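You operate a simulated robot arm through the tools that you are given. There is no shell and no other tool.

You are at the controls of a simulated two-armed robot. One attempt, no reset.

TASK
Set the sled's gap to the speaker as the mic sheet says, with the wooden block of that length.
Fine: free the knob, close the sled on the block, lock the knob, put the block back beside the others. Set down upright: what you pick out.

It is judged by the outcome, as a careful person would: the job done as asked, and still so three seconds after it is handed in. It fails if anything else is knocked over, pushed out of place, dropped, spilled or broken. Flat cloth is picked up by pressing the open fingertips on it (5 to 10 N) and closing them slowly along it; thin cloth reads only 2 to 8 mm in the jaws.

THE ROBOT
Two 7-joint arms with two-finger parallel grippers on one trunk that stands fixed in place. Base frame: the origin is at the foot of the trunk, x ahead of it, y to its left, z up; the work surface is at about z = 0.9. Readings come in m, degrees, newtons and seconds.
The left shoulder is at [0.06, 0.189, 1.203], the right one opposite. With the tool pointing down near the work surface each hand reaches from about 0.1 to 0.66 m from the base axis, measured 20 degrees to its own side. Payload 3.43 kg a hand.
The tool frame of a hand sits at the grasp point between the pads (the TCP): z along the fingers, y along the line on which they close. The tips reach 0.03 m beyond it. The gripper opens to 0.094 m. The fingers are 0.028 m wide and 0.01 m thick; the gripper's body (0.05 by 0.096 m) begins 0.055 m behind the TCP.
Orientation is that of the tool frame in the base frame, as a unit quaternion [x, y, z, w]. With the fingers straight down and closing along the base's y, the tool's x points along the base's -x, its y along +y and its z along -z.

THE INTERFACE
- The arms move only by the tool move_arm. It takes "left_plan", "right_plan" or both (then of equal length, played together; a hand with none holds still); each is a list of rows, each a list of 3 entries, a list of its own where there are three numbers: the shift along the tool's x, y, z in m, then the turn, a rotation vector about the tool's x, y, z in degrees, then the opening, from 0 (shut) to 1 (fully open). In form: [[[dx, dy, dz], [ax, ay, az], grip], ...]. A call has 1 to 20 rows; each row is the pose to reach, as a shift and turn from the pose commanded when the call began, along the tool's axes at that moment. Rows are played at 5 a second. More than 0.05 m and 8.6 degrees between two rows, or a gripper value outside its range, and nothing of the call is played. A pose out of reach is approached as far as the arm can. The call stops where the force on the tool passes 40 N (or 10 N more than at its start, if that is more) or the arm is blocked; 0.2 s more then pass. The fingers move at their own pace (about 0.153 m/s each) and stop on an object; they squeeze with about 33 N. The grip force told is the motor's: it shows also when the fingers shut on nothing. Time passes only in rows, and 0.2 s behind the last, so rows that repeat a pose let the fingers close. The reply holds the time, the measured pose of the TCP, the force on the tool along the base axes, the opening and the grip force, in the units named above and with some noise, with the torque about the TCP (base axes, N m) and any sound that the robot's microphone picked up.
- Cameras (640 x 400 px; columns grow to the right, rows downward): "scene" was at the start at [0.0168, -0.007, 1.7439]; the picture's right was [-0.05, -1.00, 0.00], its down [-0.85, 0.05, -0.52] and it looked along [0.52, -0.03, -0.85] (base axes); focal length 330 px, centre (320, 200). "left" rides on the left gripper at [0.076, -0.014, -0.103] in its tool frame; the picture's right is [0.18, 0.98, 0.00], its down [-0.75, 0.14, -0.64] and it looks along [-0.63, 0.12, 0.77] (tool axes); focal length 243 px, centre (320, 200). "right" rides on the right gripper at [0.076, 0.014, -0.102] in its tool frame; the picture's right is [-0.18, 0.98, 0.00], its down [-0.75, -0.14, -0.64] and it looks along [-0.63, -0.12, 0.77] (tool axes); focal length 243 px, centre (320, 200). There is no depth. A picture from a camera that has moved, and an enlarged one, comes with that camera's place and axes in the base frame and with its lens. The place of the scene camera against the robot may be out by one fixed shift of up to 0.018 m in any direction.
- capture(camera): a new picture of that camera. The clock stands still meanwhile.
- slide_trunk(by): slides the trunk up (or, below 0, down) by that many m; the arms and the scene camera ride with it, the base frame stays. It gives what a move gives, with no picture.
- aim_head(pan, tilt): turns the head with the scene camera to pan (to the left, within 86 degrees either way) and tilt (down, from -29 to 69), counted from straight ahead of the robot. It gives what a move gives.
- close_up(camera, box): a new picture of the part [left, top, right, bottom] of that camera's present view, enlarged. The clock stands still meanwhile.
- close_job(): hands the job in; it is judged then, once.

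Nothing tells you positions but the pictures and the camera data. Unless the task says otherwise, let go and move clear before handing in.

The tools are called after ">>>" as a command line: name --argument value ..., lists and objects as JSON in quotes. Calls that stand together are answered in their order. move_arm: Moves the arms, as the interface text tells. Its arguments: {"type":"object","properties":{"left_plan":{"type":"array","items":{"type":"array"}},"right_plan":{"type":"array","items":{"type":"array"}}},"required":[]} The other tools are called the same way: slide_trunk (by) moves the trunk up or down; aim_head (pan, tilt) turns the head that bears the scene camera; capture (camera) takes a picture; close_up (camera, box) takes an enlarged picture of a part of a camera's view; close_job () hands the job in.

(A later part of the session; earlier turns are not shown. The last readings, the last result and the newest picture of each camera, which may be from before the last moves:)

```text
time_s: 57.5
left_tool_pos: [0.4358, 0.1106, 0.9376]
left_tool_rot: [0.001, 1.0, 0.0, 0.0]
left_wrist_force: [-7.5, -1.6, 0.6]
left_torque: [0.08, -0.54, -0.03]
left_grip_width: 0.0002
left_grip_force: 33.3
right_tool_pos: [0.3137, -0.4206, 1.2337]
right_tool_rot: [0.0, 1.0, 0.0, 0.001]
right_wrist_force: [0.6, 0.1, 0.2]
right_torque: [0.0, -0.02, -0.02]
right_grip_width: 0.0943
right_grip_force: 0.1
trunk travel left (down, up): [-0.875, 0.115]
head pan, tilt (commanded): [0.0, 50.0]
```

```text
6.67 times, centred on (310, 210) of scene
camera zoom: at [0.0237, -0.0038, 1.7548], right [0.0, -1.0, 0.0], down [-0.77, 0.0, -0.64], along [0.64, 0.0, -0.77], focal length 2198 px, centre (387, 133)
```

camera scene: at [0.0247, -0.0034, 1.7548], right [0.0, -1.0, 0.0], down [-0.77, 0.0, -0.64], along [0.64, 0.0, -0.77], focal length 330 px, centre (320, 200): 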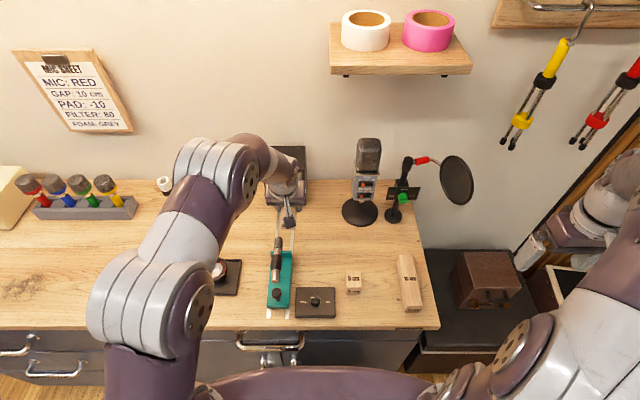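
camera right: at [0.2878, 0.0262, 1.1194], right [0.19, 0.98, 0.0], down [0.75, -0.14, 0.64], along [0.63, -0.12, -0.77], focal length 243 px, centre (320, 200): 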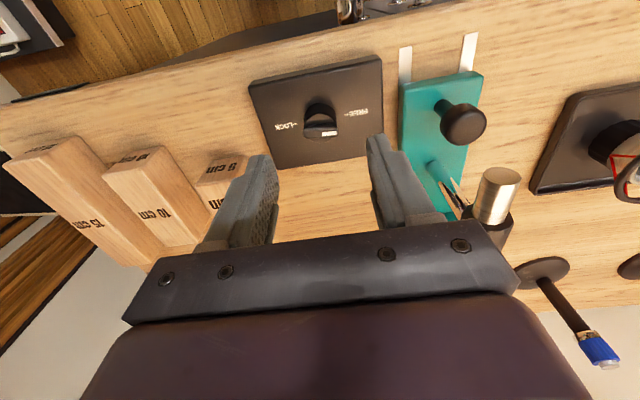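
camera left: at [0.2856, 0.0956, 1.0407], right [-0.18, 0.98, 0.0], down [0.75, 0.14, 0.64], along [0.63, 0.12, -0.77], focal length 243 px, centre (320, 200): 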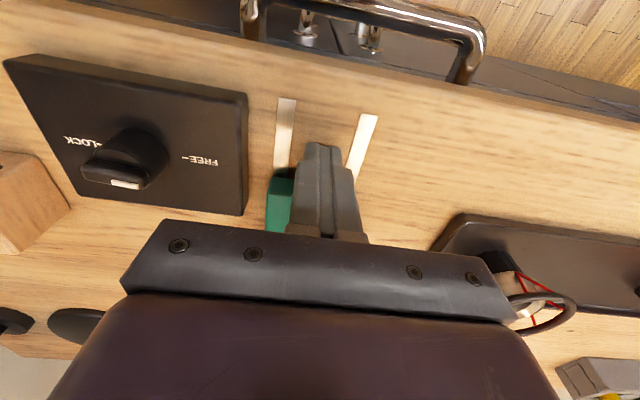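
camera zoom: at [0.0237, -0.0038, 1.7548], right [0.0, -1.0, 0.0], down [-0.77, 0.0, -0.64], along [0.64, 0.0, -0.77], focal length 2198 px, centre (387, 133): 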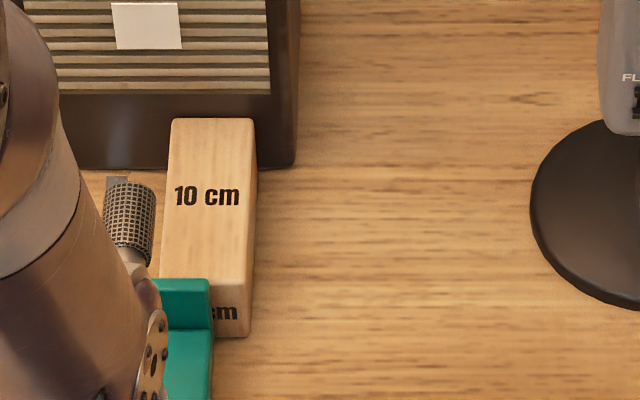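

Force has risen to 7.5 N and the block moved about 4 mm toward the speaker. I'll creep a little more, watching whether it is seated and the speaker stays put.

>>> move_arm --left_plan '[[[-0.0005, 0, 0], [0, 0, 0], 0], [[-0.001, 0, 0], [0, 0, 0], 0], [[-0.001, 0, 0], [0, 0, 0], 0]]'

>>> close_up --camera "scene" --box '[280, 180, 340, 240]'

```text
time_s: 58.3
left_tool_pos: [0.4348, 0.1109, 0.9366]
left_tool_rot: [0.001, 1.0, 0.0, 0.001]
left_wrist_force: [-15.5, -5.0, -0.8]
left_torque: [0.31, -1.08, -0.2]
left_grip_width: 0.0001
left_grip_force: 32.6
right_tool_pos: [0.3139, -0.421, 1.2349]
right_tool_rot: [0.0, 1.0, 0.001, 0.001]
right_wrist_force: [0.2, -1.0, 0.1]
right_torque: [0.03, 0.0, 0.03]
right_grip_width: 0.094
right_grip_force: 0.1
trunk travel left (down, up): [-0.875, 0.115]
head pan, tilt (commanded): [0.0, 50.0]
```

```text
6.67 times, centred on (310, 210) of scene
camera zoom: at [0.0216, -0.0045, 1.7548], right [0.0, -1.0, 0.0], down [-0.76, 0.0, -0.64], along [0.64, 0.0, -0.76], focal length 2198 px, centre (387, 133)
```

zoom: 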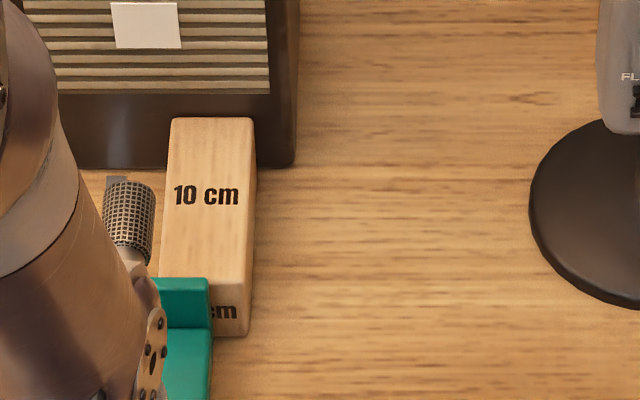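

The force jumped to 15 N with no further motion, so block, speaker and bumper are in contact. I'll back the fingers off gently, straight back, then up, and inspect the contact.

>>> move_arm --left_plan '[[[0.001, 0, 0], [0, 0, 0], 0], [[0.002, 0, 0], [0, 0, 0], 0], [[0.004, 0, 0], [0, 0, 0], 0], [[0.01, 0, 0], [0, 0, 0], 0], [[0.025, 0, 0], [0, 0, 0], 0], [[0.05, 0, 0], [0, 0, 0], 0], [[0.08, 0, -0.01], [0, 0, 0], 0], [[0.1, 0.0, -0.05], [0, 0, 0], 0], [[0.1, 0.01, -0.095], [0, 0, 0], 0], [[0.1, 0.03, -0.14], [0, 0, 0], 0], [[0.1, 0.06, -0.18], [0, 0, 0], 0.5], [[0.1, 0.1, -0.2], [0, 0, 0], 1], [[0.1, 0.14, -0.22], [0, 0, 0], 1], [[0.1, 0.18, -0.24], [0, 0, 0], 1]]'

>>> capture --camera "scene"

>>> close_up --camera "scene" --box '[260, 170, 340, 230]'

```text
time_s: 61.3
left_tool_pos: [0.3384, 0.2969, 1.175]
left_tool_rot: [0.0, 1.0, -0.002, 0.0]
left_wrist_force: [0.3, -0.8, -0.1]
left_torque: [0.0, -0.03, -0.01]
left_grip_width: 0.0939
left_grip_force: 0.2
right_tool_pos: [0.3151, -0.4185, 1.2342]
right_tool_rot: [0.0, 1.0, 0.0, 0.0]
right_wrist_force: [0.3, -0.1, -0.7]
right_torque: [-0.02, 0.0, -0.01]
right_grip_width: 0.0941
right_grip_force: 0.1
trunk travel left (down, up): [-0.875, 0.115]
head pan, tilt (commanded): [0.0, 50.0]
```

```text
taken
camera scene: at [0.0248, -0.0022, 1.7548], right [0.0, -1.0, 0.0], down [-0.77, 0.0, -0.64], along [0.64, 0.0, -0.77], focal length 330 px, centre (320, 200)
```

scene: 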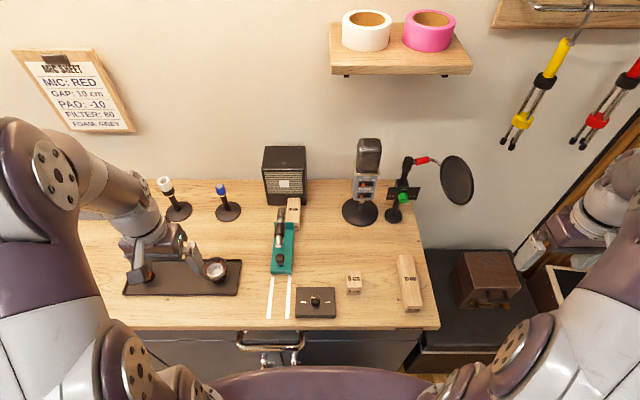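

```text
6.67 times, centred on (300, 200) of scene
camera zoom: at [0.0248, -0.0022, 1.7548], right [0.0, -1.0, 0.0], down [-0.77, 0.0, -0.64], along [0.64, 0.0, -0.77], focal length 2198 px, centre (453, 200)
```

zoom: 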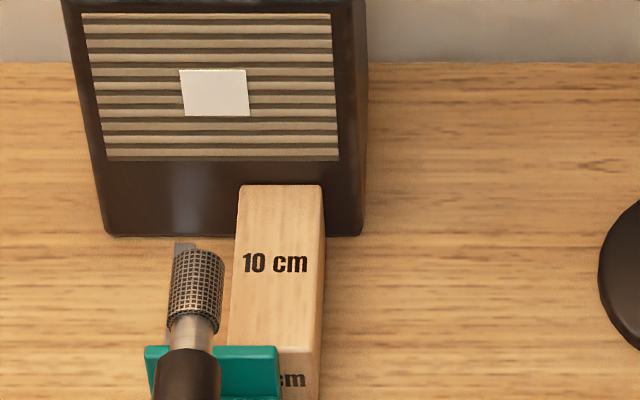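

The sled has stayed against the block after release (no spring-back) and the speaker hasn't shifted. Next the right hand returns over the knob, already yawed for the turn back to LOCK.

>>> move_arm --right_plan '[[[-0.01, 0.04, 0], [0, 0, 0], 0.6], [[-0.02, 0.08, 0], [0, 0, -8], 0.6], [[-0.03, 0.12, 0], [0, 0, -16], 0.6], [[-0.04, 0.16, 0], [0, 0, -24], 0.6], [[-0.05, 0.2, 0], [0, 0, -32], 0.6], [[-0.0505, 0.24, 0.02], [0, 0, -40], 0.6], [[-0.0505, 0.28, 0.04], [0, 0, -48], 0.6], [[-0.0505, 0.32, 0.06], [0, 0, -56], 0.6], [[-0.0505, 0.355, 0.09], [0, 0, -64], 0.6], [[-0.0505, 0.39, 0.12], [0, 0, -72], 0.6], [[-0.0505, 0.42, 0.15], [0, 0, -80], 0.6], [[-0.0505, 0.4295, 0.18], [0, 0, -88], 0.6], [[-0.0505, 0.4295, 0.2], [0, 0, -88], 0.6], [[-0.0505, 0.4295, 0.2], [0, 0, -88], 0.6]]'

>>> capture --camera "right"

>>> capture --camera "scene"

```text
time_s: 64.3
left_tool_pos: [0.3384, 0.2954, 1.1748]
left_tool_rot: [0.0, 1.0, -0.001, 0.001]
left_wrist_force: [-0.3, 0.9, 0.0]
left_torque: [0.0, -0.02, 0.0]
left_grip_width: 0.0941
left_grip_force: 0.1
right_tool_pos: [0.3681, 0.0101, 1.0391]
right_tool_rot: [-0.695, 0.719, 0.0, 0.001]
right_wrist_force: [-1.1, 0.0, 0.2]
right_torque: [-0.02, 0.03, 0.02]
right_grip_width: 0.0564
right_grip_force: 0.0
trunk travel left (down, up): [-0.875, 0.115]
head pan, tilt (commanded): [0.0, 50.0]
```

```text
taken
camera right: at [0.3498, -0.0659, 1.1409], right [-0.98, 0.22, 0.0], down [0.17, 0.75, 0.64], along [0.14, 0.63, -0.77], focal length 243 px, centre (320, 200)
```

right: 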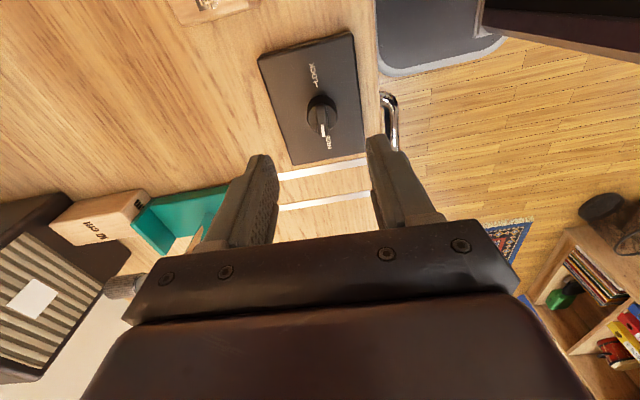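

```text
taken
camera scene: at [0.0253, -0.003, 1.7548], right [0.0, -1.0, 0.0], down [-0.77, 0.0, -0.64], along [0.64, 0.0, -0.77], focal length 330 px, centre (320, 200)
```

scene: 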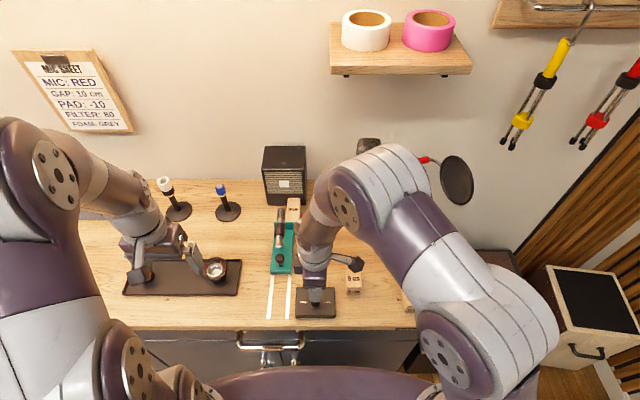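

The right camera also gives a side view of the gap, so I'll enlarge it to check the contacts before locking.

>>> close_up --camera "right" --box '[0, 160, 240, 310]'

>>> close_up --camera "right" --box '[240, 20, 400, 180]'

```text
2.67 times, centred on (120, 235) of right
camera zoom: at [0.3498, -0.0659, 1.1409], right [-0.98, 0.22, 0.0], down [0.17, 0.75, 0.64], along [0.14, 0.63, -0.77], focal length 647 px, centre (853, 107)
```

zoom: 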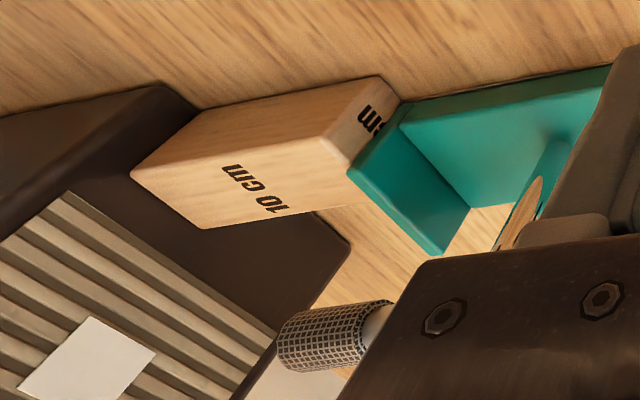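

```text
2.50 times, centred on (320, 100) of right
camera zoom: at [0.3498, -0.0659, 1.1409], right [-0.98, 0.22, 0.0], down [0.17, 0.75, 0.64], along [0.14, 0.63, -0.77], focal length 606 px, centre (320, 450)
```

zoom: 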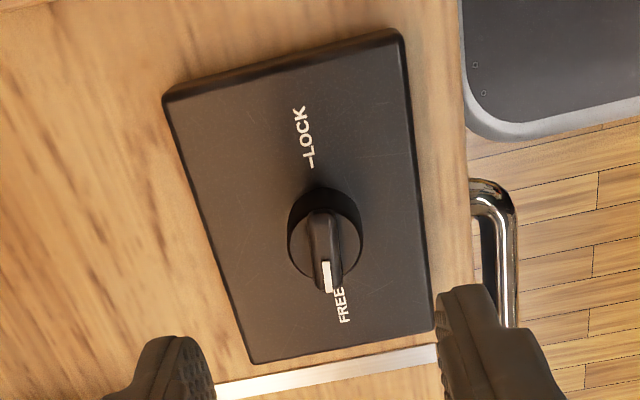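

Block, speaker and bumper are flush. I'll lower onto the knob, grip it and turn it clockwise a first quarter toward LOCK.

>>> move_arm --right_plan '[[[-0.001, 0.002, 0.03], [0, 0, 0], 0.6], [[-0.001, 0.002, 0.06], [0, 0, 0], 0.6], [[-0.001, 0.002, 0.083], [0, 0, 0], 0.6], [[-0.001, 0.002, 0.083], [0, 0, 0], 0.0], [[-0.001, 0.002, 0.083], [0, 0, 0], 0.0], [[-0.001, 0.002, 0.083], [0, 0, 0], 0.0], [[-0.001, 0.002, 0.083], [0, 0, 8], 0.0], [[-0.001, 0.002, 0.083], [0, 0, 16], 0.0], [[-0.001, 0.002, 0.083], [0, 0, 24], 0.0], [[-0.001, 0.002, 0.083], [0, 0, 32], 0.0], [[-0.001, 0.002, 0.083], [0, 0, 40], 0.0], [[-0.001, 0.002, 0.083], [0, 0, 48], 0.0], [[-0.001, 0.002, 0.083], [0, 0, 56], 0.0], [[-0.001, 0.002, 0.083], [0, 0, 64], 0.0], [[-0.001, 0.002, 0.083], [0, 0, 72], 0.0], [[-0.001, 0.002, 0.083], [0, 0, 80], 0.0], [[-0.001, 0.002, 0.083], [0, 0, 88], 0.0]]'

>>> capture --camera "right"

```text
time_s: 66.3
left_tool_pos: [0.3382, 0.2953, 1.1742]
left_tool_rot: [0.001, 1.0, 0.0, 0.001]
left_wrist_force: [-0.5, 1.1, 0.1]
left_torque: [-0.04, -0.04, -0.04]
left_grip_width: 0.0942
left_grip_force: 0.2
right_tool_pos: [0.3659, 0.0112, 0.9582]
right_tool_rot: [-0.545, 0.839, 0.0, 0.003]
right_wrist_force: [4.0, -5.0, 12.6]
right_torque: [-1.4, 0.35, 0.01]
right_grip_width: 0.026
right_grip_force: 44.9
trunk travel left (down, up): [-0.875, 0.115]
head pan, tilt (commanded): [0.0, 50.0]
stopped in row 9 (right hand): the force on the tool passed its limit at 42 N (the readings are from after the stop); the commanded pose is now the measured one
```

```text
taken
camera right: at [0.3205, -0.0524, 1.0584], right [-0.82, 0.57, 0.0], down [0.43, 0.63, 0.65], along [0.37, 0.53, -0.76], focal length 243 px, centre (320, 200)
```

right: 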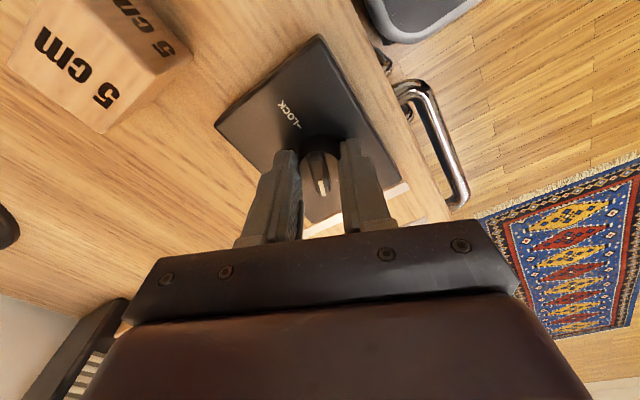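

The call stopped at a brief 42 N peak after 22° of turn, and the knob followed. Forces are low again now, so I'll ease up a millimetre and continue more slowly.

>>> move_arm --right_plan '[[[0, 0, -0.001], [0, 0, 4], 0.0], [[0, 0, -0.001], [0, 0, 8], 0.0], [[0, 0, -0.001], [0, 0, 12], 0.0], [[0, 0, -0.001], [0, 0, 16], 0.0], [[0, 0, -0.001], [0, 0, 20], 0.0], [[0, 0, -0.001], [0, 0, 24], 0.0]]'

>>> capture --camera "right"

```text
time_s: 67.7
left_tool_pos: [0.3396, 0.2953, 1.1755]
left_tool_rot: [0.0, 1.0, 0.0, 0.0]
left_wrist_force: [0.4, -0.9, -0.5]
left_torque: [-0.02, 0.0, 0.07]
left_grip_width: 0.094
left_grip_force: 0.1
right_tool_pos: [0.3661, 0.0129, 0.9569]
right_tool_rot: [-0.357, 0.934, 0.0, 0.001]
right_wrist_force: [0.2, -2.8, -9.2]
right_torque: [-0.46, 0.41, -0.01]
right_grip_width: 0.0259
right_grip_force: 45.1
trunk travel left (down, up): [-0.875, 0.115]
head pan, tilt (commanded): [0.0, 50.0]
```

```text
taken
camera right: at [0.299, -0.0286, 1.0587], right [-0.52, 0.85, 0.0], down [0.65, 0.4, 0.64], along [0.55, 0.33, -0.76], focal length 243 px, centre (320, 200)
```

right: 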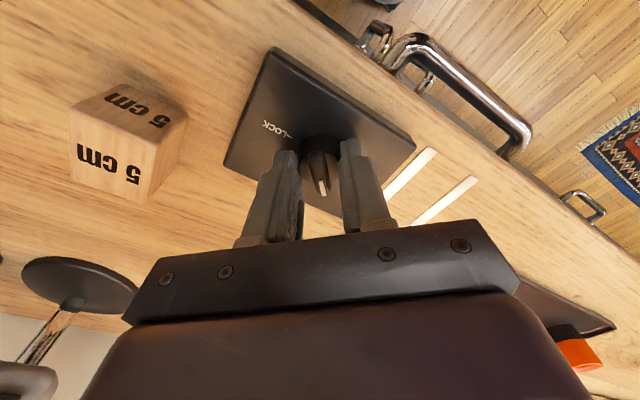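

The knob is following and the forces are modest. I'll finish this quarter turn.

>>> move_arm --right_plan '[[[0, 0, 0.0005], [0, 0, 5], 0.0], [[0, 0, 0.0005], [0, 0, 10], 0.0], [[0, 0, 0.0005], [0, 0, 15], 0.0], [[0, 0, 0.0005], [0, 0, 20], 0.0], [[0, 0, 0.0005], [0, 0, 25], 0.0], [[0, 0, 0.0005], [0, 0, 30], 0.0], [[0, 0, 0.0005], [0, 0, 35], 0.0], [[0, 0, 0.0005], [0, 0, 40], 0.0], [[0, 0, 0.0005], [0, 0, 44], 0.0]]'

>>> capture --camera "right"

```text
time_s: 69.7
left_tool_pos: [0.3391, 0.2931, 1.1749]
left_tool_rot: [0.001, 1.0, 0.0, 0.001]
left_wrist_force: [0.2, 0.2, 0.0]
left_torque: [-0.02, -0.02, -0.04]
left_grip_width: 0.094
left_grip_force: 0.1
right_tool_pos: [0.3663, 0.0121, 0.9579]
right_tool_rot: [0.019, 1.0, 0.003, 0.004]
right_wrist_force: [5.0, -10.1, 9.3]
right_torque: [-0.3, -1.23, -0.01]
right_grip_width: 0.0261
right_grip_force: 44.7
trunk travel left (down, up): [-0.875, 0.115]
head pan, tilt (commanded): [0.0, 50.0]
```

```text
taken
camera right: at [0.2892, 0.0281, 1.0586], right [0.22, 0.98, 0.01], down [0.74, -0.17, 0.65], along [0.63, -0.14, -0.76], focal length 243 px, centre (320, 200)
```

right: 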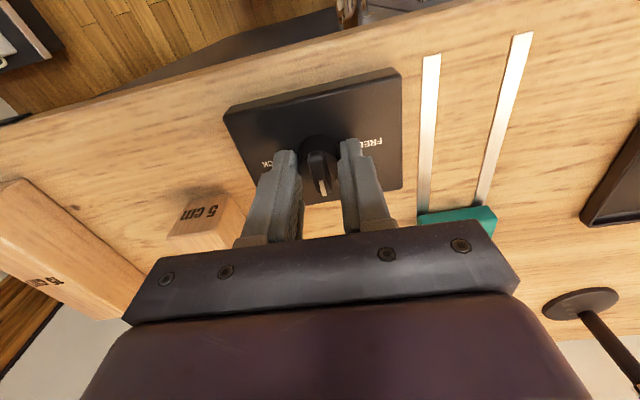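

Halfway: the mark points away again. I'll release, lift, yaw the hand back and regrip for the last quarter.

>>> move_arm --right_plan '[[[0, 0, 0], [0, 0, 0], 0.6], [[0, 0, 0], [0, 0, 0], 0.6], [[0, 0, -0.02], [0, 0, 0], 0.6], [[0, 0, -0.04], [0, 0, 0], 0.6], [[0, 0, -0.04], [0, 0, -8], 0.6], [[0, 0, -0.04], [0, 0, -16], 0.6], [[0, 0, -0.04], [0, 0, -24], 0.6], [[0, 0, -0.04], [0, 0, -32], 0.6], [[0, 0, -0.04], [0, 0, -40], 0.6], [[0, 0, -0.04], [0, 0, -48], 0.6], [[0, 0, -0.04], [0, 0, -56], 0.6], [[0, 0, -0.04], [0, 0, -64], 0.6], [[0, 0, -0.04], [0, 0, -72], 0.6], [[0, 0, -0.04], [0, 0, -80], 0.6], [[0, 0, -0.04], [0, 0, -88], 0.6], [[0, 0, -0.04], [0, 0, -91], 0.6], [[0, 0, -0.04], [0, 0, -91], 0.6]]'

>>> close_up --camera "right" --box '[220, 20, 420, 190]'

```text
time_s: 73.3
left_tool_pos: [0.3388, 0.2952, 1.175]
left_tool_rot: [0.001, 1.0, -0.001, 0.001]
left_wrist_force: [0.6, -0.7, 0.3]
left_torque: [0.02, 0.0, -0.03]
left_grip_width: 0.0942
left_grip_force: 0.1
right_tool_pos: [0.3647, 0.0119, 0.9967]
right_tool_rot: [-0.702, 0.713, -0.001, 0.003]
right_wrist_force: [0.5, -0.1, 0.6]
right_torque: [0.0, 0.03, -0.04]
right_grip_width: 0.0563
right_grip_force: 0.1
trunk travel left (down, up): [-0.875, 0.115]
head pan, tilt (commanded): [0.0, 50.0]
```

```text
2.35 times, centred on (320, 105) of right
camera zoom: at [0.3488, -0.0643, 1.0985], right [-0.98, 0.2, 0.0], down [0.15, 0.75, 0.64], along [0.13, 0.63, -0.76], focal length 571 px, centre (320, 424)
```

zoom: 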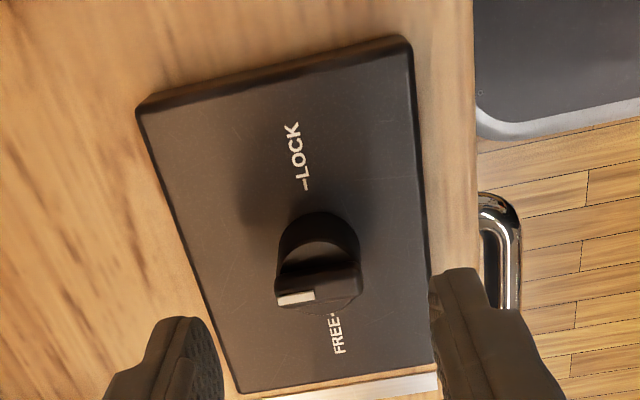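

>>> move_arm --right_plan '[[[0, -0.0005, 0.02], [0, 0, 0], 0.6], [[0, -0.0005, 0.039], [0, 0, 0], 0.6], [[0, -0.0005, 0.039], [0, 0, 0], 0.4], [[0, -0.0005, 0.039], [0, 0, 0], 0.0], [[0, -0.0005, 0.039], [0, 0, 0], 0.0], [[0, -0.0005, 0.039], [0, 0, 5], 0.0], [[0, -0.0005, 0.039], [0, 0, 10], 0.0], [[0, -0.0005, 0.039], [0, 0, 15], 0.0], [[0, -0.0005, 0.039], [0, 0, 20], 0.0], [[0, -0.0005, 0.039], [0, 0, 25], 0.0], [[0, -0.0005, 0.039], [0, 0, 30], 0.0], [[0, -0.0005, 0.039], [0, 0, 35], 0.0], [[0, -0.0005, 0.039], [0, 0, 40], 0.0], [[0, -0.0005, 0.039], [0, 0, 45], 0.0]]'

>>> capture --camera "right"

```text
time_s: 76.3
left_tool_pos: [0.3399, 0.2951, 1.1743]
left_tool_rot: [0.0, 1.0, -0.002, 0.0]
left_wrist_force: [-0.5, 1.0, -0.3]
left_torque: [-0.01, -0.03, 0.01]
left_grip_width: 0.0941
left_grip_force: 0.0
right_tool_pos: [0.3666, 0.0131, 0.9577]
right_tool_rot: [-0.374, 0.928, 0.001, 0.001]
right_wrist_force: [0.3, 0.4, -5.2]
right_torque: [-0.37, 0.4, -0.04]
right_grip_width: 0.0265
right_grip_force: 45.1
trunk travel left (down, up): [-0.875, 0.115]
head pan, tilt (commanded): [0.0, 50.0]
```

```text
taken
camera right: at [0.3008, -0.0304, 1.0587], right [-0.55, 0.84, 0.0], down [0.64, 0.42, 0.65], along [0.54, 0.35, -0.76], focal length 243 px, centre (320, 200)
```

right: 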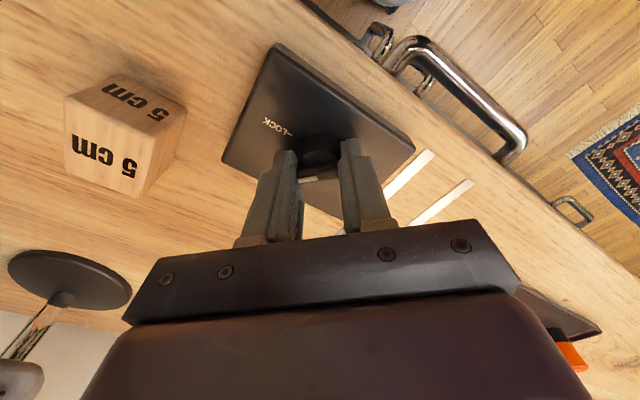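

>>> move_arm --right_plan '[[[0, 0, 0], [0, 0, 5], 0.0], [[0, 0, 0], [0, 0, 10], 0.0], [[0, 0, 0], [0, 0, 15], 0.0], [[0, 0, 0], [0, 0, 20], 0.0], [[0, 0, 0], [0, 0, 25], 0.0], [[0, 0, 0], [0, 0, 30], 0.0], [[0, 0, 0], [0, 0, 35], 0.0], [[0, 0, 0], [0, 0, 39], 0.0], [[0, 0, 0], [0, 0, 42], 0.0], [[0, 0, 0], [0, 0, 42], 0.0]]'

>>> capture --camera "right"

```text
time_s: 78.5
left_tool_pos: [0.3407, 0.2943, 1.1751]
left_tool_rot: [0.001, 1.0, -0.001, 0.0]
left_wrist_force: [-0.1, -0.1, 0.4]
left_torque: [0.01, 0.03, -0.01]
left_grip_width: 0.0938
left_grip_force: 0.0
right_tool_pos: [0.3669, 0.0127, 0.9571]
right_tool_rot: [-0.017, 1.0, 0.001, 0.001]
right_wrist_force: [-2.4, -8.6, -25.4]
right_torque: [-0.1, -0.9, 0.01]
right_grip_width: 0.0264
right_grip_force: 45.0
trunk travel left (down, up): [-0.875, 0.115]
head pan, tilt (commanded): [0.0, 50.0]
```

```text
taken
camera right: at [0.2895, 0.0232, 1.0591], right [0.15, 0.99, 0.0], down [0.76, -0.12, 0.64], along [0.64, -0.1, -0.77], focal length 243 px, centre (320, 200)
```

right: 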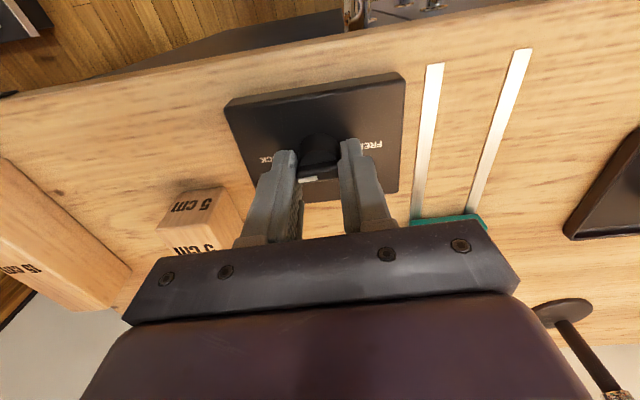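

The knob is nearly back at its original LOCK position. I'll release, rise and compare the mark with the label.

>>> move_arm --right_plan '[[[0, 0, 0], [0, 0, 0], 0.6], [[0, 0, 0], [0, 0, 0], 0.6], [[0, 0, -0.02], [0, 0, 0], 0.6], [[0, 0, -0.04], [0, 0, 0], 0.6], [[0, 0, -0.06], [0, 0, 0], 0.6], [[0, 0, -0.06], [0, 0, 0], 0.6]]'

>>> close_up --camera "right" --box '[200, 50, 440, 200]'

>>> close_up --camera "scene" --box '[260, 170, 340, 230]'

```text
time_s: 79.9
left_tool_pos: [0.3376, 0.2958, 1.1753]
left_tool_rot: [0.001, 1.0, -0.001, 0.001]
left_wrist_force: [0.4, 0.0, 0.0]
left_torque: [-0.03, 0.0, -0.01]
left_grip_width: 0.0942
left_grip_force: 0.2
right_tool_pos: [0.3675, 0.0139, 1.0191]
right_tool_rot: [-0.018, 1.0, 0.001, 0.002]
right_wrist_force: [-1.2, -0.1, 0.1]
right_torque: [0.0, 0.02, -0.02]
right_grip_width: 0.0563
right_grip_force: 0.0
trunk travel left (down, up): [-0.875, 0.115]
head pan, tilt (commanded): [0.0, 50.0]
```

```text
2.67 times, centred on (320, 125) of right
camera zoom: at [0.29, 0.0248, 1.1198], right [0.15, 0.99, 0.0], down [0.76, -0.12, 0.65], along [0.64, -0.09, -0.76], focal length 647 px, centre (320, 400)
```

zoom: 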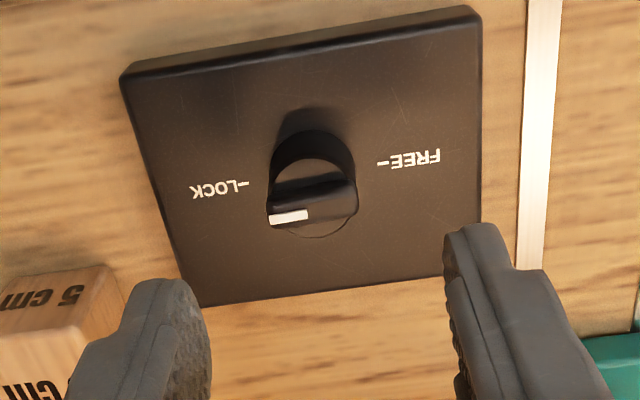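

```text
6.67 times, centred on (300, 200) of scene
camera zoom: at [0.0255, -0.003, 1.7548], right [0.0, -1.0, 0.0], down [-0.77, 0.0, -0.64], along [0.64, 0.0, -0.77], focal length 2198 px, centre (453, 200)
```

zoom: 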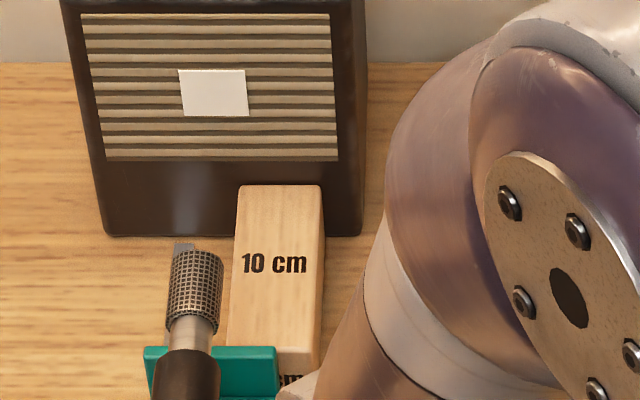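

The knob's mark lines up with LOCK, and the sled and block are unmoved. I'll retract the right arm to the right again.

>>> move_arm --right_plan '[[[0, 0, -0.045], [0, 0, 0], 1], [[0, 0, -0.09], [0, 0, 0], 1], [[0, -0.02, -0.13], [0, 0, 0], 1], [[0, -0.05, -0.165], [0, 0, 0], 1], [[0, -0.09, -0.19], [0, 0, 0], 1], [[0, -0.13, -0.21], [0, 0, 0], 1], [[0, -0.175, -0.22], [0, 0, 0], 1], [[0, -0.22, -0.22], [0, 0, 0], 1], [[0.01, -0.265, -0.22], [0, 0, 0], 1], [[0.02, -0.31, -0.22], [0, 0, 0], 1], [[0.03, -0.35, -0.22], [0, 0, 0], 1], [[0.04, -0.39, -0.22], [0, 0, 0], 1], [[0.05, -0.43, -0.22], [0, 0, 0], 1]]'

>>> close_up --camera "scene" --box '[240, 140, 360, 320]'

```text
time_s: 82.7
left_tool_pos: [0.3393, 0.2934, 1.1754]
left_tool_rot: [0.001, 1.0, 0.0, 0.0]
left_wrist_force: [0.1, 1.2, -1.0]
left_torque: [0.03, 0.01, 0.01]
left_grip_width: 0.0938
left_grip_force: 0.1
right_tool_pos: [0.3264, -0.4216, 1.2329]
right_tool_rot: [-0.017, 1.0, 0.001, 0.004]
right_wrist_force: [0.7, -0.6, 0.1]
right_torque: [0.04, 0.01, 0.02]
right_grip_width: 0.0941
right_grip_force: 0.1
trunk travel left (down, up): [-0.875, 0.115]
head pan, tilt (commanded): [0.0, 50.0]
```

```text
2.22 times, centred on (300, 230) of scene
camera zoom: at [0.0259, -0.0056, 1.7548], right [0.0, -1.0, 0.0], down [-0.77, 0.0, -0.64], along [0.64, 0.0, -0.77], focal length 733 px, centre (364, 133)
```

zoom: 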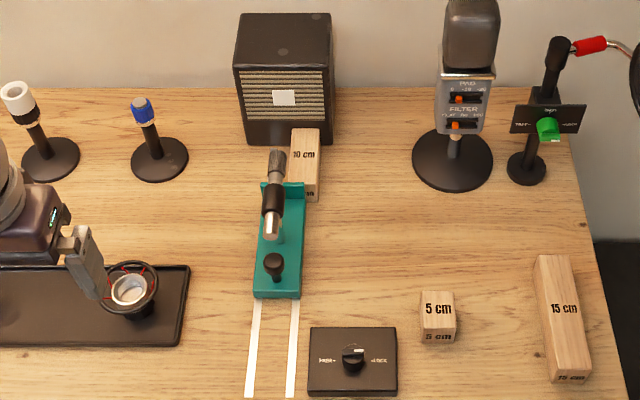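

Everything is in place for taking the block out. I'll bring the left hand over it, tilted 18° as before, stopping above it to check clearance to the sled's mic.

>>> move_arm --left_plan '[[[-0.03, -0.03, 0], [0, 0, 0], 0.65], [[-0.06, -0.06, 0], [0, 0, 0], 0.65], [[-0.09, -0.09, 0], [0, 0, 0], 0.65], [[-0.12, -0.12, 0], [0, -3, 0], 0.65], [[-0.15, -0.15, 0], [0, -6, 0], 0.65], [[-0.18, -0.18, 0], [0, -9, 0], 0.65], [[-0.21, -0.205, 0.01], [0, -12, 0], 0.65], [[-0.24, -0.21, 0.03], [0, -15, 0], 0.65], [[-0.27, -0.21, 0.06], [0, -18, 0], 0.65], [[-0.295, -0.21, 0.09], [0, -18, 0], 0.65], [[-0.316, -0.21, 0.12], [0, -18, 0], 0.65], [[-0.316, -0.21, 0.135], [0, -18, 0], 0.65], [[-0.316, -0.21, 0.135], [0, -18, 0], 0.65]]'

>>> capture --camera "left"

>>> close_up --camera "scene" --box '[250, 150, 350, 260]'

```text
time_s: 85.5
left_tool_pos: [0.6554, 0.0833, 1.0406]
left_tool_rot: [0.001, 0.988, -0.001, 0.157]
left_wrist_force: [-0.3, -0.3, 0.4]
left_torque: [-0.01, -0.05, 0.01]
left_grip_width: 0.0611
left_grip_force: 0.0
right_tool_pos: [0.3258, -0.4183, 1.2337]
right_tool_rot: [-0.017, 1.0, 0.002, 0.002]
right_wrist_force: [0.4, 0.5, 0.0]
right_torque: [0.01, 0.04, 0.01]
right_grip_width: 0.0943
right_grip_force: 0.0
trunk travel left (down, up): [-0.875, 0.115]
head pan, tilt (commanded): [0.0, 50.0]
```

```text
taken
camera left: at [0.5529, 0.0692, 1.114], right [-0.17, 0.98, -0.06], down [0.52, 0.14, 0.84], along [0.84, 0.12, -0.53], focal length 243 px, centre (320, 200)
```

left: 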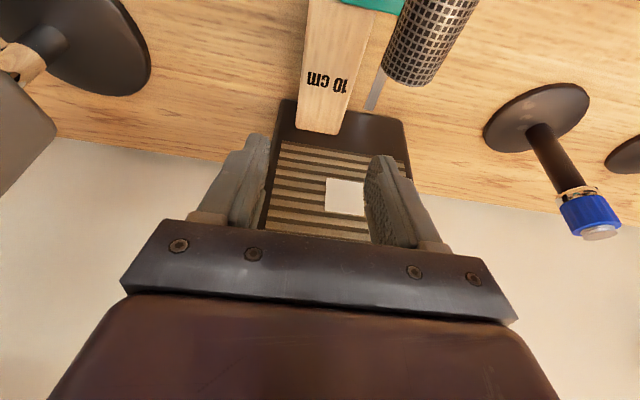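

```text
3.64 times, centred on (300, 205) of scene
camera zoom: at [0.0255, -0.0036, 1.7548], right [0.0, -1.0, 0.0], down [-0.77, 0.0, -0.64], along [0.64, 0.0, -0.77], focal length 1199 px, centre (393, 182)
```

zoom: 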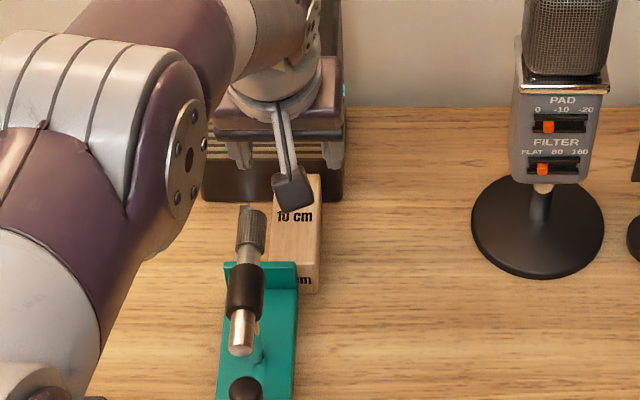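

The scene view shows about 1.2 cm between the wrist camera's housing and the mic, so a straight descent is clear. I'll go down part way and look again.

>>> move_arm --left_plan '[[[0.0069, 0.0005, 0.0229], [0, 0, 0], 0.65], [[0.0138, 0.001, 0.0457], [0, 0, 0], 0.65], [[0.0173, 0.0015, 0.0571], [0, 0, 0], 0.65], [[0.0173, 0.0015, 0.0571], [0, 0, 0], 0.65]]'

>>> capture --camera "left"

>>> close_up --camera "scene" --box '[250, 170, 340, 240]'

```text
time_s: 86.5
left_tool_pos: [0.6559, 0.0849, 0.9818]
left_tool_rot: [0.0, 0.987, -0.001, 0.158]
left_wrist_force: [0.4, -1.2, 0.1]
left_torque: [0.02, 0.02, 0.01]
left_grip_width: 0.0612
left_grip_force: 0.0
right_tool_pos: [0.3263, -0.4195, 1.2345]
right_tool_rot: [-0.018, 1.0, 0.001, 0.002]
right_wrist_force: [-0.1, 0.1, 0.6]
right_torque: [0.01, 0.01, -0.01]
right_grip_width: 0.094
right_grip_force: 0.2
trunk travel left (down, up): [-0.875, 0.115]
head pan, tilt (commanded): [0.0, 50.0]
```

```text
taken
camera left: at [0.5537, 0.0714, 1.0561], right [-0.17, 0.98, -0.06], down [0.52, 0.14, 0.84], along [0.84, 0.12, -0.53], focal length 243 px, centre (320, 200)
```

left: 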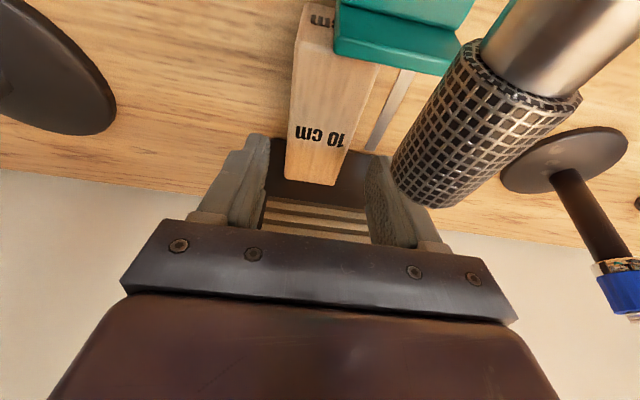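

```text
5.71 times, centred on (295, 205) of scene
camera zoom: at [0.0256, -0.0033, 1.7548], right [0.0, -1.0, 0.0], down [-0.77, 0.0, -0.64], along [0.64, 0.0, -0.77], focal length 1884 px, centre (463, 171)
```

zoom: 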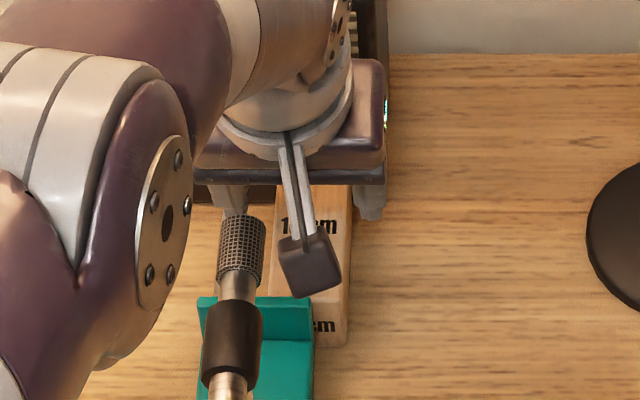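

Clearance to the mic is still about a centimetre sideways and more ahead. I'll lower the remaining 3.7 cm.

>>> move_arm --left_plan '[[[0.0038, 0.0, 0.0117], [0, 0, 0], 0.65], [[0.0077, 0.0, 0.0235], [0, 0, 0], 0.65], [[0.0112, 0.0, 0.0347], [0, 0, 0], 0.65], [[0.0112, 0.0, 0.0347], [0, 0, 0], 0.65]]'

>>> capture --camera "left"

>>> close_up --camera "scene" --box '[250, 170, 340, 240]'

```text
time_s: 87.5
left_tool_pos: [0.6574, 0.0837, 0.9447]
left_tool_rot: [0.0, 0.988, 0.0, 0.157]
left_wrist_force: [-0.9, 0.5, -0.2]
left_torque: [0.0, -0.03, -0.02]
left_grip_width: 0.0609
left_grip_force: 0.1
right_tool_pos: [0.3265, -0.4193, 1.2339]
right_tool_rot: [-0.018, 1.0, 0.001, 0.002]
right_wrist_force: [-0.3, -0.1, -0.8]
right_torque: [-0.02, 0.0, -0.01]
right_grip_width: 0.0939
right_grip_force: 0.2
trunk travel left (down, up): [-0.875, 0.115]
head pan, tilt (commanded): [0.0, 50.0]
```

```text
taken
camera left: at [0.555, 0.0707, 1.0183], right [-0.17, 0.98, -0.06], down [0.52, 0.14, 0.84], along [0.84, 0.12, -0.53], focal length 243 px, centre (320, 200)
```

left: 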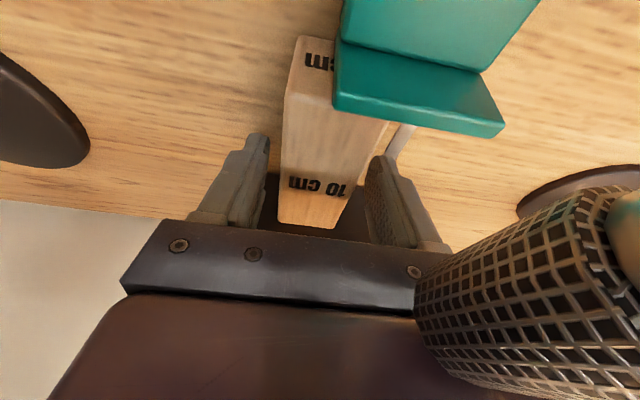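

```text
5.71 times, centred on (295, 205) of scene
camera zoom: at [0.0256, -0.0034, 1.7548], right [0.0, -1.0, 0.0], down [-0.77, 0.0, -0.64], along [0.64, 0.0, -0.77], focal length 1884 px, centre (463, 171)
```

zoom: 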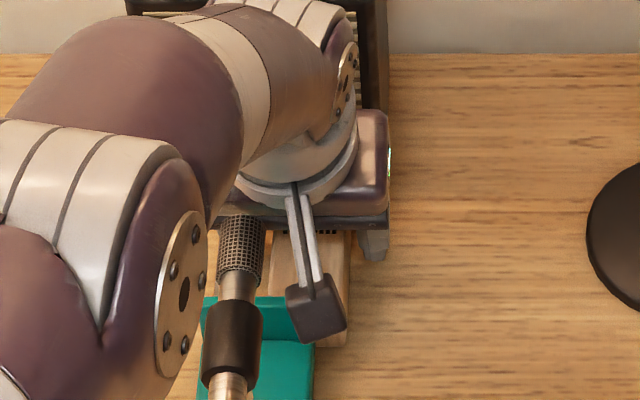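

The fingers straddle the block well. I'll close gently and check the hold before lifting.

>>> move_arm --left_plan '[[[0, -0.001, 0], [0, 0, 0], 0.55], [[0, -0.001, 0], [0, 0, 0], 0.5], [[0, -0.001, 0], [0, 0, 0], 0.45], [[0, -0.001, 0], [0, 0, 0], 0.3], [[0, -0.001, 0], [0, 0, 0], 0.3]]'

>>> capture --camera "left"

```text
time_s: 88.7
left_tool_pos: [0.6579, 0.0848, 0.9448]
left_tool_rot: [0.0, 0.988, 0.0, 0.156]
left_wrist_force: [0.4, -1.8, -0.2]
left_torque: [0.0, -0.08, -0.01]
left_grip_width: 0.0436
left_grip_force: 33.3
right_tool_pos: [0.3269, -0.4186, 1.2336]
right_tool_rot: [-0.017, 1.0, 0.002, 0.003]
right_wrist_force: [-0.3, -0.2, -0.1]
right_torque: [-0.01, 0.0, -0.01]
right_grip_width: 0.094
right_grip_force: 0.1
trunk travel left (down, up): [-0.875, 0.115]
head pan, tilt (commanded): [0.0, 50.0]
```

```text
taken
camera left: at [0.555, 0.0695, 1.0182], right [-0.17, 0.98, -0.06], down [0.52, 0.14, 0.84], along [0.84, 0.12, -0.53], focal length 243 px, centre (320, 200)
```

left: 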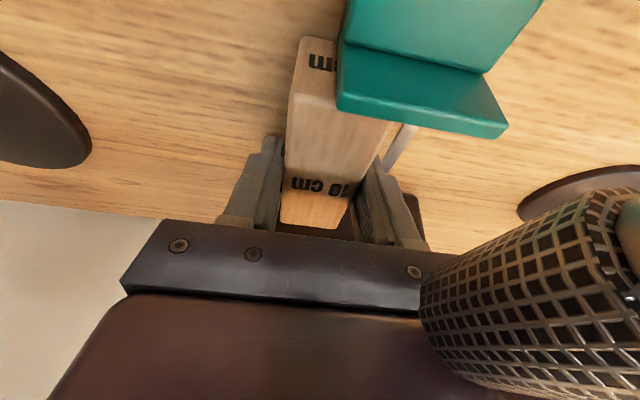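

The block is gripped (44 mm, 33 N). I'll lift straight up slowly.

>>> move_arm --left_plan '[[[-0.0006, 0, -0.0019], [0, 0, 0], 0.3], [[-0.0012, 0, -0.0038], [0, 0, 0], 0.3], [[-0.0019, 0, -0.0057], [0, 0, 0], 0.3], [[-0.0028, 0, -0.0086], [0, 0, 0], 0.3], [[-0.0037, 0, -0.0114], [0, 0, 0], 0.3]]'

>>> capture --camera "left"

>>> close_up --camera "scene" --box '[250, 140, 350, 240]'

```text
time_s: 89.9
left_tool_pos: [0.6582, 0.0858, 0.9573]
left_tool_rot: [0.0, 0.987, 0.0, 0.158]
left_wrist_force: [0.7, -0.8, -6.0]
left_torque: [0.0, 0.23, -0.03]
left_grip_width: 0.0436
left_grip_force: 32.8
right_tool_pos: [0.3264, -0.4201, 1.2334]
right_tool_rot: [-0.017, 1.0, 0.002, 0.003]
right_wrist_force: [-0.4, -0.6, 0.1]
right_torque: [-0.02, -0.01, 0.0]
right_grip_width: 0.0941
right_grip_force: 0.0
trunk travel left (down, up): [-0.875, 0.115]
head pan, tilt (commanded): [0.0, 50.0]
```

```text
taken
camera left: at [0.5549, 0.0704, 1.0309], right [-0.17, 0.98, -0.06], down [0.52, 0.14, 0.84], along [0.84, 0.12, -0.53], focal length 243 px, centre (320, 200)
```

left: 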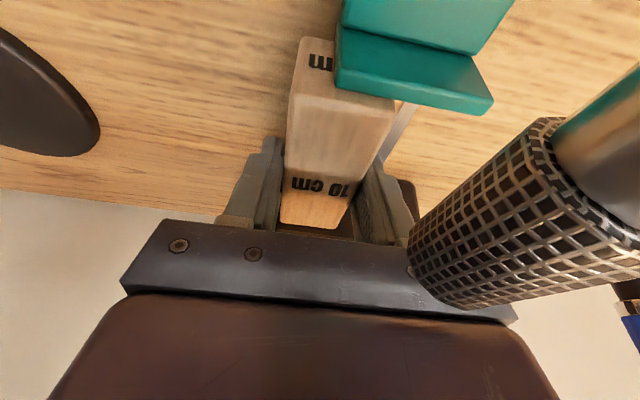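

```text
4.00 times, centred on (300, 190) of scene
camera zoom: at [0.0258, -0.0034, 1.7549], right [0.0, -1.0, 0.0], down [-0.77, 0.0, -0.64], along [0.64, 0.0, -0.77], focal length 1319 px, centre (400, 240)
```

zoom: 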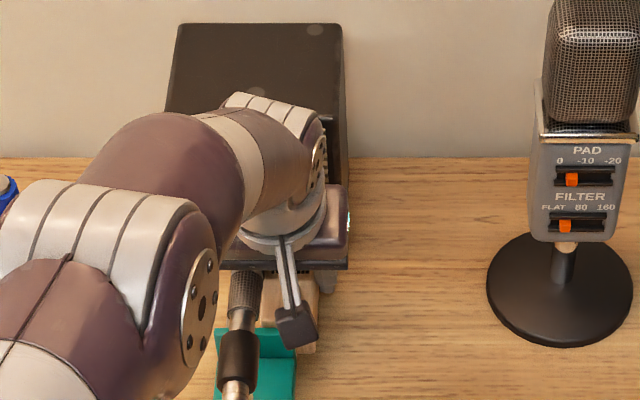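

The block is coming up with about 5 N of rubbing, as expected from a snug fit. I'll continue slowly until it clears.

>>> move_arm --left_plan '[[[-0.0012, 0, -0.0038], [0, 0, 0], 0.3], [[-0.0025, 0, -0.0076], [0, 0, 0], 0.3], [[-0.0037, 0, -0.0114], [0, 0, 0], 0.3], [[-0.0049, 0, -0.0152], [0, 0, 0], 0.3], [[-0.0062, 0, -0.019], [0, 0, 0], 0.3], [[-0.0077, 0, -0.0238], [0, 0, 0], 0.3]]'

>>> capture --camera "left"

>>> close_up --camera "scene" --box '[250, 140, 350, 240]'

```text
time_s: 91.3
left_tool_pos: [0.657, 0.0853, 0.9818]
left_tool_rot: [0.0, 0.987, 0.0, 0.159]
left_wrist_force: [-2.8, -0.2, 1.2]
left_torque: [0.03, 0.07, 0.02]
left_grip_width: 0.0435
left_grip_force: 32.9
right_tool_pos: [0.3252, -0.4194, 1.2335]
right_tool_rot: [-0.016, 1.0, 0.002, 0.002]
right_wrist_force: [-0.1, 0.1, -0.6]
right_torque: [0.0, 0.02, 0.04]
right_grip_width: 0.0939
right_grip_force: 0.0
trunk travel left (down, up): [-0.875, 0.115]
head pan, tilt (commanded): [0.0, 50.0]
```

```text
taken
camera left: at [0.5547, 0.0705, 1.0555], right [-0.17, 0.98, -0.06], down [0.52, 0.14, 0.84], along [0.84, 0.12, -0.53], focal length 243 px, centre (320, 200)
```

left: 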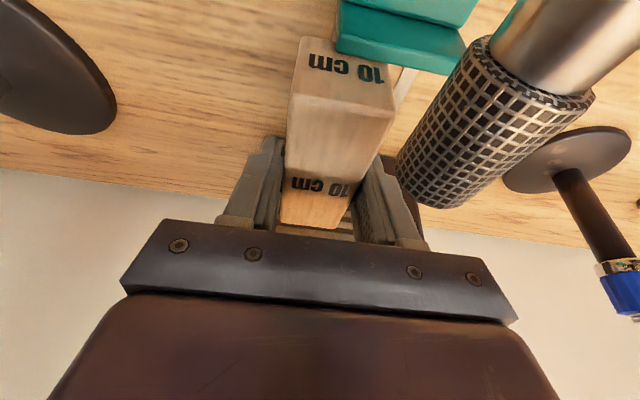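

```text
4.00 times, centred on (300, 190) of scene
camera zoom: at [0.0254, -0.0034, 1.7549], right [0.0, -1.0, 0.0], down [-0.77, 0.0, -0.64], along [0.64, 0.0, -0.77], focal length 1319 px, centre (400, 240)
```

zoom: 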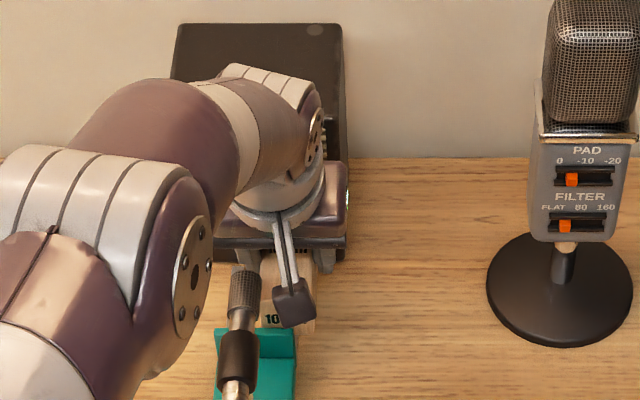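

The block has cleared the bumper and nothing else moved. I'll raise it a bit more, shift right to keep away from the mic, and carry it back above its old place.

>>> move_arm --left_plan '[[[-0.0027, 0, -0.0149], [0, 0, 0], 0.3], [[-0.0036, 0, -0.0304], [0, 0, 0], 0.3], [[-0.0044, 0, -0.0459], [0, 0, 0], 0.3], [[-0.0056, -0.02, -0.056], [0, 0, 0], 0.3], [[-0.0042, -0.045, -0.0617], [0, 0, 0], 0.3], [[0.0084, -0.07, -0.0711], [0, 0, 0], 0.3], [[0.0339, -0.085, -0.0898], [0, 0, 0], 0.3], [[0.0593, -0.1, -0.1086], [0, 0, 0], 0.3], [[0.0847, -0.115, -0.1274], [0, 0, 0], 0.3], [[0.1103, -0.135, -0.1463], [0, 0, 0], 0.3], [[0.1372, -0.16, -0.1602], [0, 0, 0], 0.3], [[0.161, -0.19, -0.1679], [0, 0, 0], 0.3], [[0.18, -0.22, -0.1741], [0, 0, 0], 0.3], [[0.1885, -0.249, -0.1769], [0, 0, 0], 0.3], [[0.1885, -0.249, -0.1769], [0, 0, 0], 0.3]]'

>>> capture --camera "left"

>>> capture --camera "scene"

```text
time_s: 94.5
left_tool_pos: [0.422, -0.1621, 1.0906]
left_tool_rot: [0.0, 0.988, 0.0, 0.158]
left_wrist_force: [-1.1, 0.4, -1.0]
left_torque: [-0.01, -0.02, -0.01]
left_grip_width: 0.0438
left_grip_force: 33.1
right_tool_pos: [0.327, -0.4185, 1.2332]
right_tool_rot: [-0.018, 1.0, 0.0, 0.003]
right_wrist_force: [0.4, -0.5, 0.2]
right_torque: [-0.01, -0.03, -0.01]
right_grip_width: 0.0939
right_grip_force: 0.1
trunk travel left (down, up): [-0.875, 0.115]
head pan, tilt (commanded): [0.0, 50.0]
```

```text
taken
camera left: at [0.3199, -0.1769, 1.165], right [-0.17, 0.98, -0.06], down [0.52, 0.14, 0.84], along [0.84, 0.12, -0.53], focal length 243 px, centre (320, 200)
```

left: 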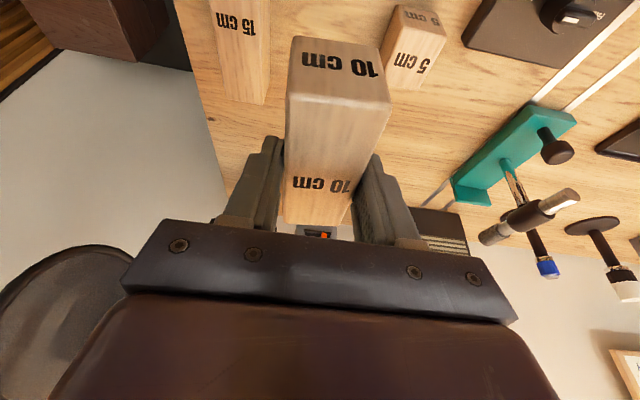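

```text
taken
camera scene: at [0.0259, -0.0027, 1.7548], right [0.0, -1.0, 0.0], down [-0.77, 0.0, -0.64], along [0.64, 0.0, -0.77], focal length 330 px, centre (320, 200)
```

scene: 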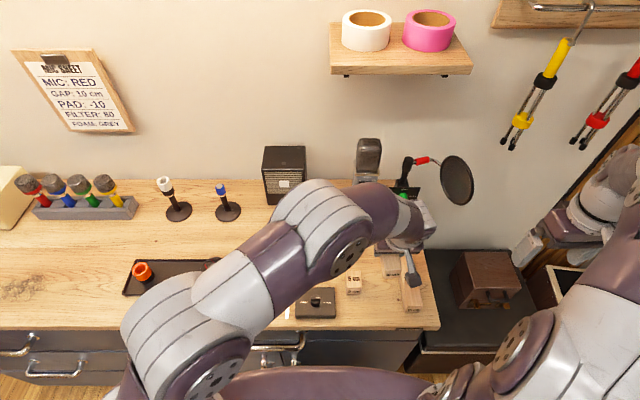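

The block is level and above its old spot, with similar position in the grip. I'll lower it to just above the bench.

>>> move_arm --left_plan '[[[0.008, -0.001, 0.0264], [0, 0, 0], 0.3], [[0.0159, -0.001, 0.0529], [0, 0, 0], 0.3], [[0.0239, -0.001, 0.0793], [0, 0, 0], 0.3], [[0.0318, -0.001, 0.1058], [0, 0, 0], 0.3], [[0.0366, -0.001, 0.1216], [0, 0, 0], 0.3], [[0.0398, -0.001, 0.1322], [0, 0, 0], 0.3], [[0.0398, -0.001, 0.1322], [0, 0, 0], 0.3]]'

>>> capture --camera "left"

```text
time_s: 96.1
left_tool_pos: [0.424, -0.1646, 0.953]
left_tool_rot: [0.0, 0.988, 0.0, 0.157]
left_wrist_force: [0.3, -0.5, -1.2]
left_torque: [0.0, 0.0, 0.02]
left_grip_width: 0.0436
left_grip_force: 33.4
right_tool_pos: [0.3276, -0.4195, 1.2331]
right_tool_rot: [-0.017, 1.0, 0.002, 0.002]
right_wrist_force: [0.0, 0.5, 0.4]
right_torque: [0.03, 0.03, 0.01]
right_grip_width: 0.0937
right_grip_force: 0.1
trunk travel left (down, up): [-0.875, 0.115]
head pan, tilt (commanded): [0.0, 50.0]
```

```text
taken
camera left: at [0.3225, -0.1789, 1.0275], right [-0.17, 0.98, -0.06], down [0.52, 0.14, 0.84], along [0.84, 0.12, -0.53], focal length 243 px, centre (320, 200)
```

left: 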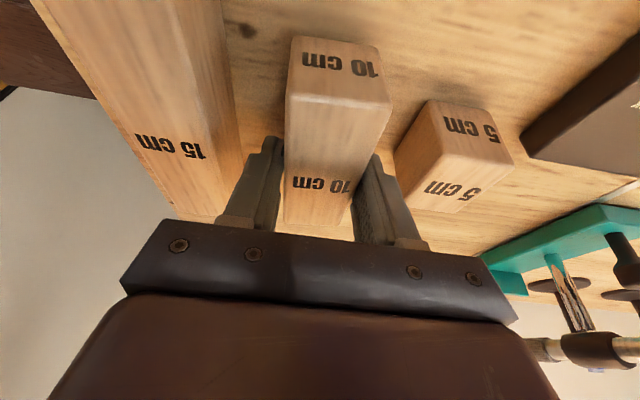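

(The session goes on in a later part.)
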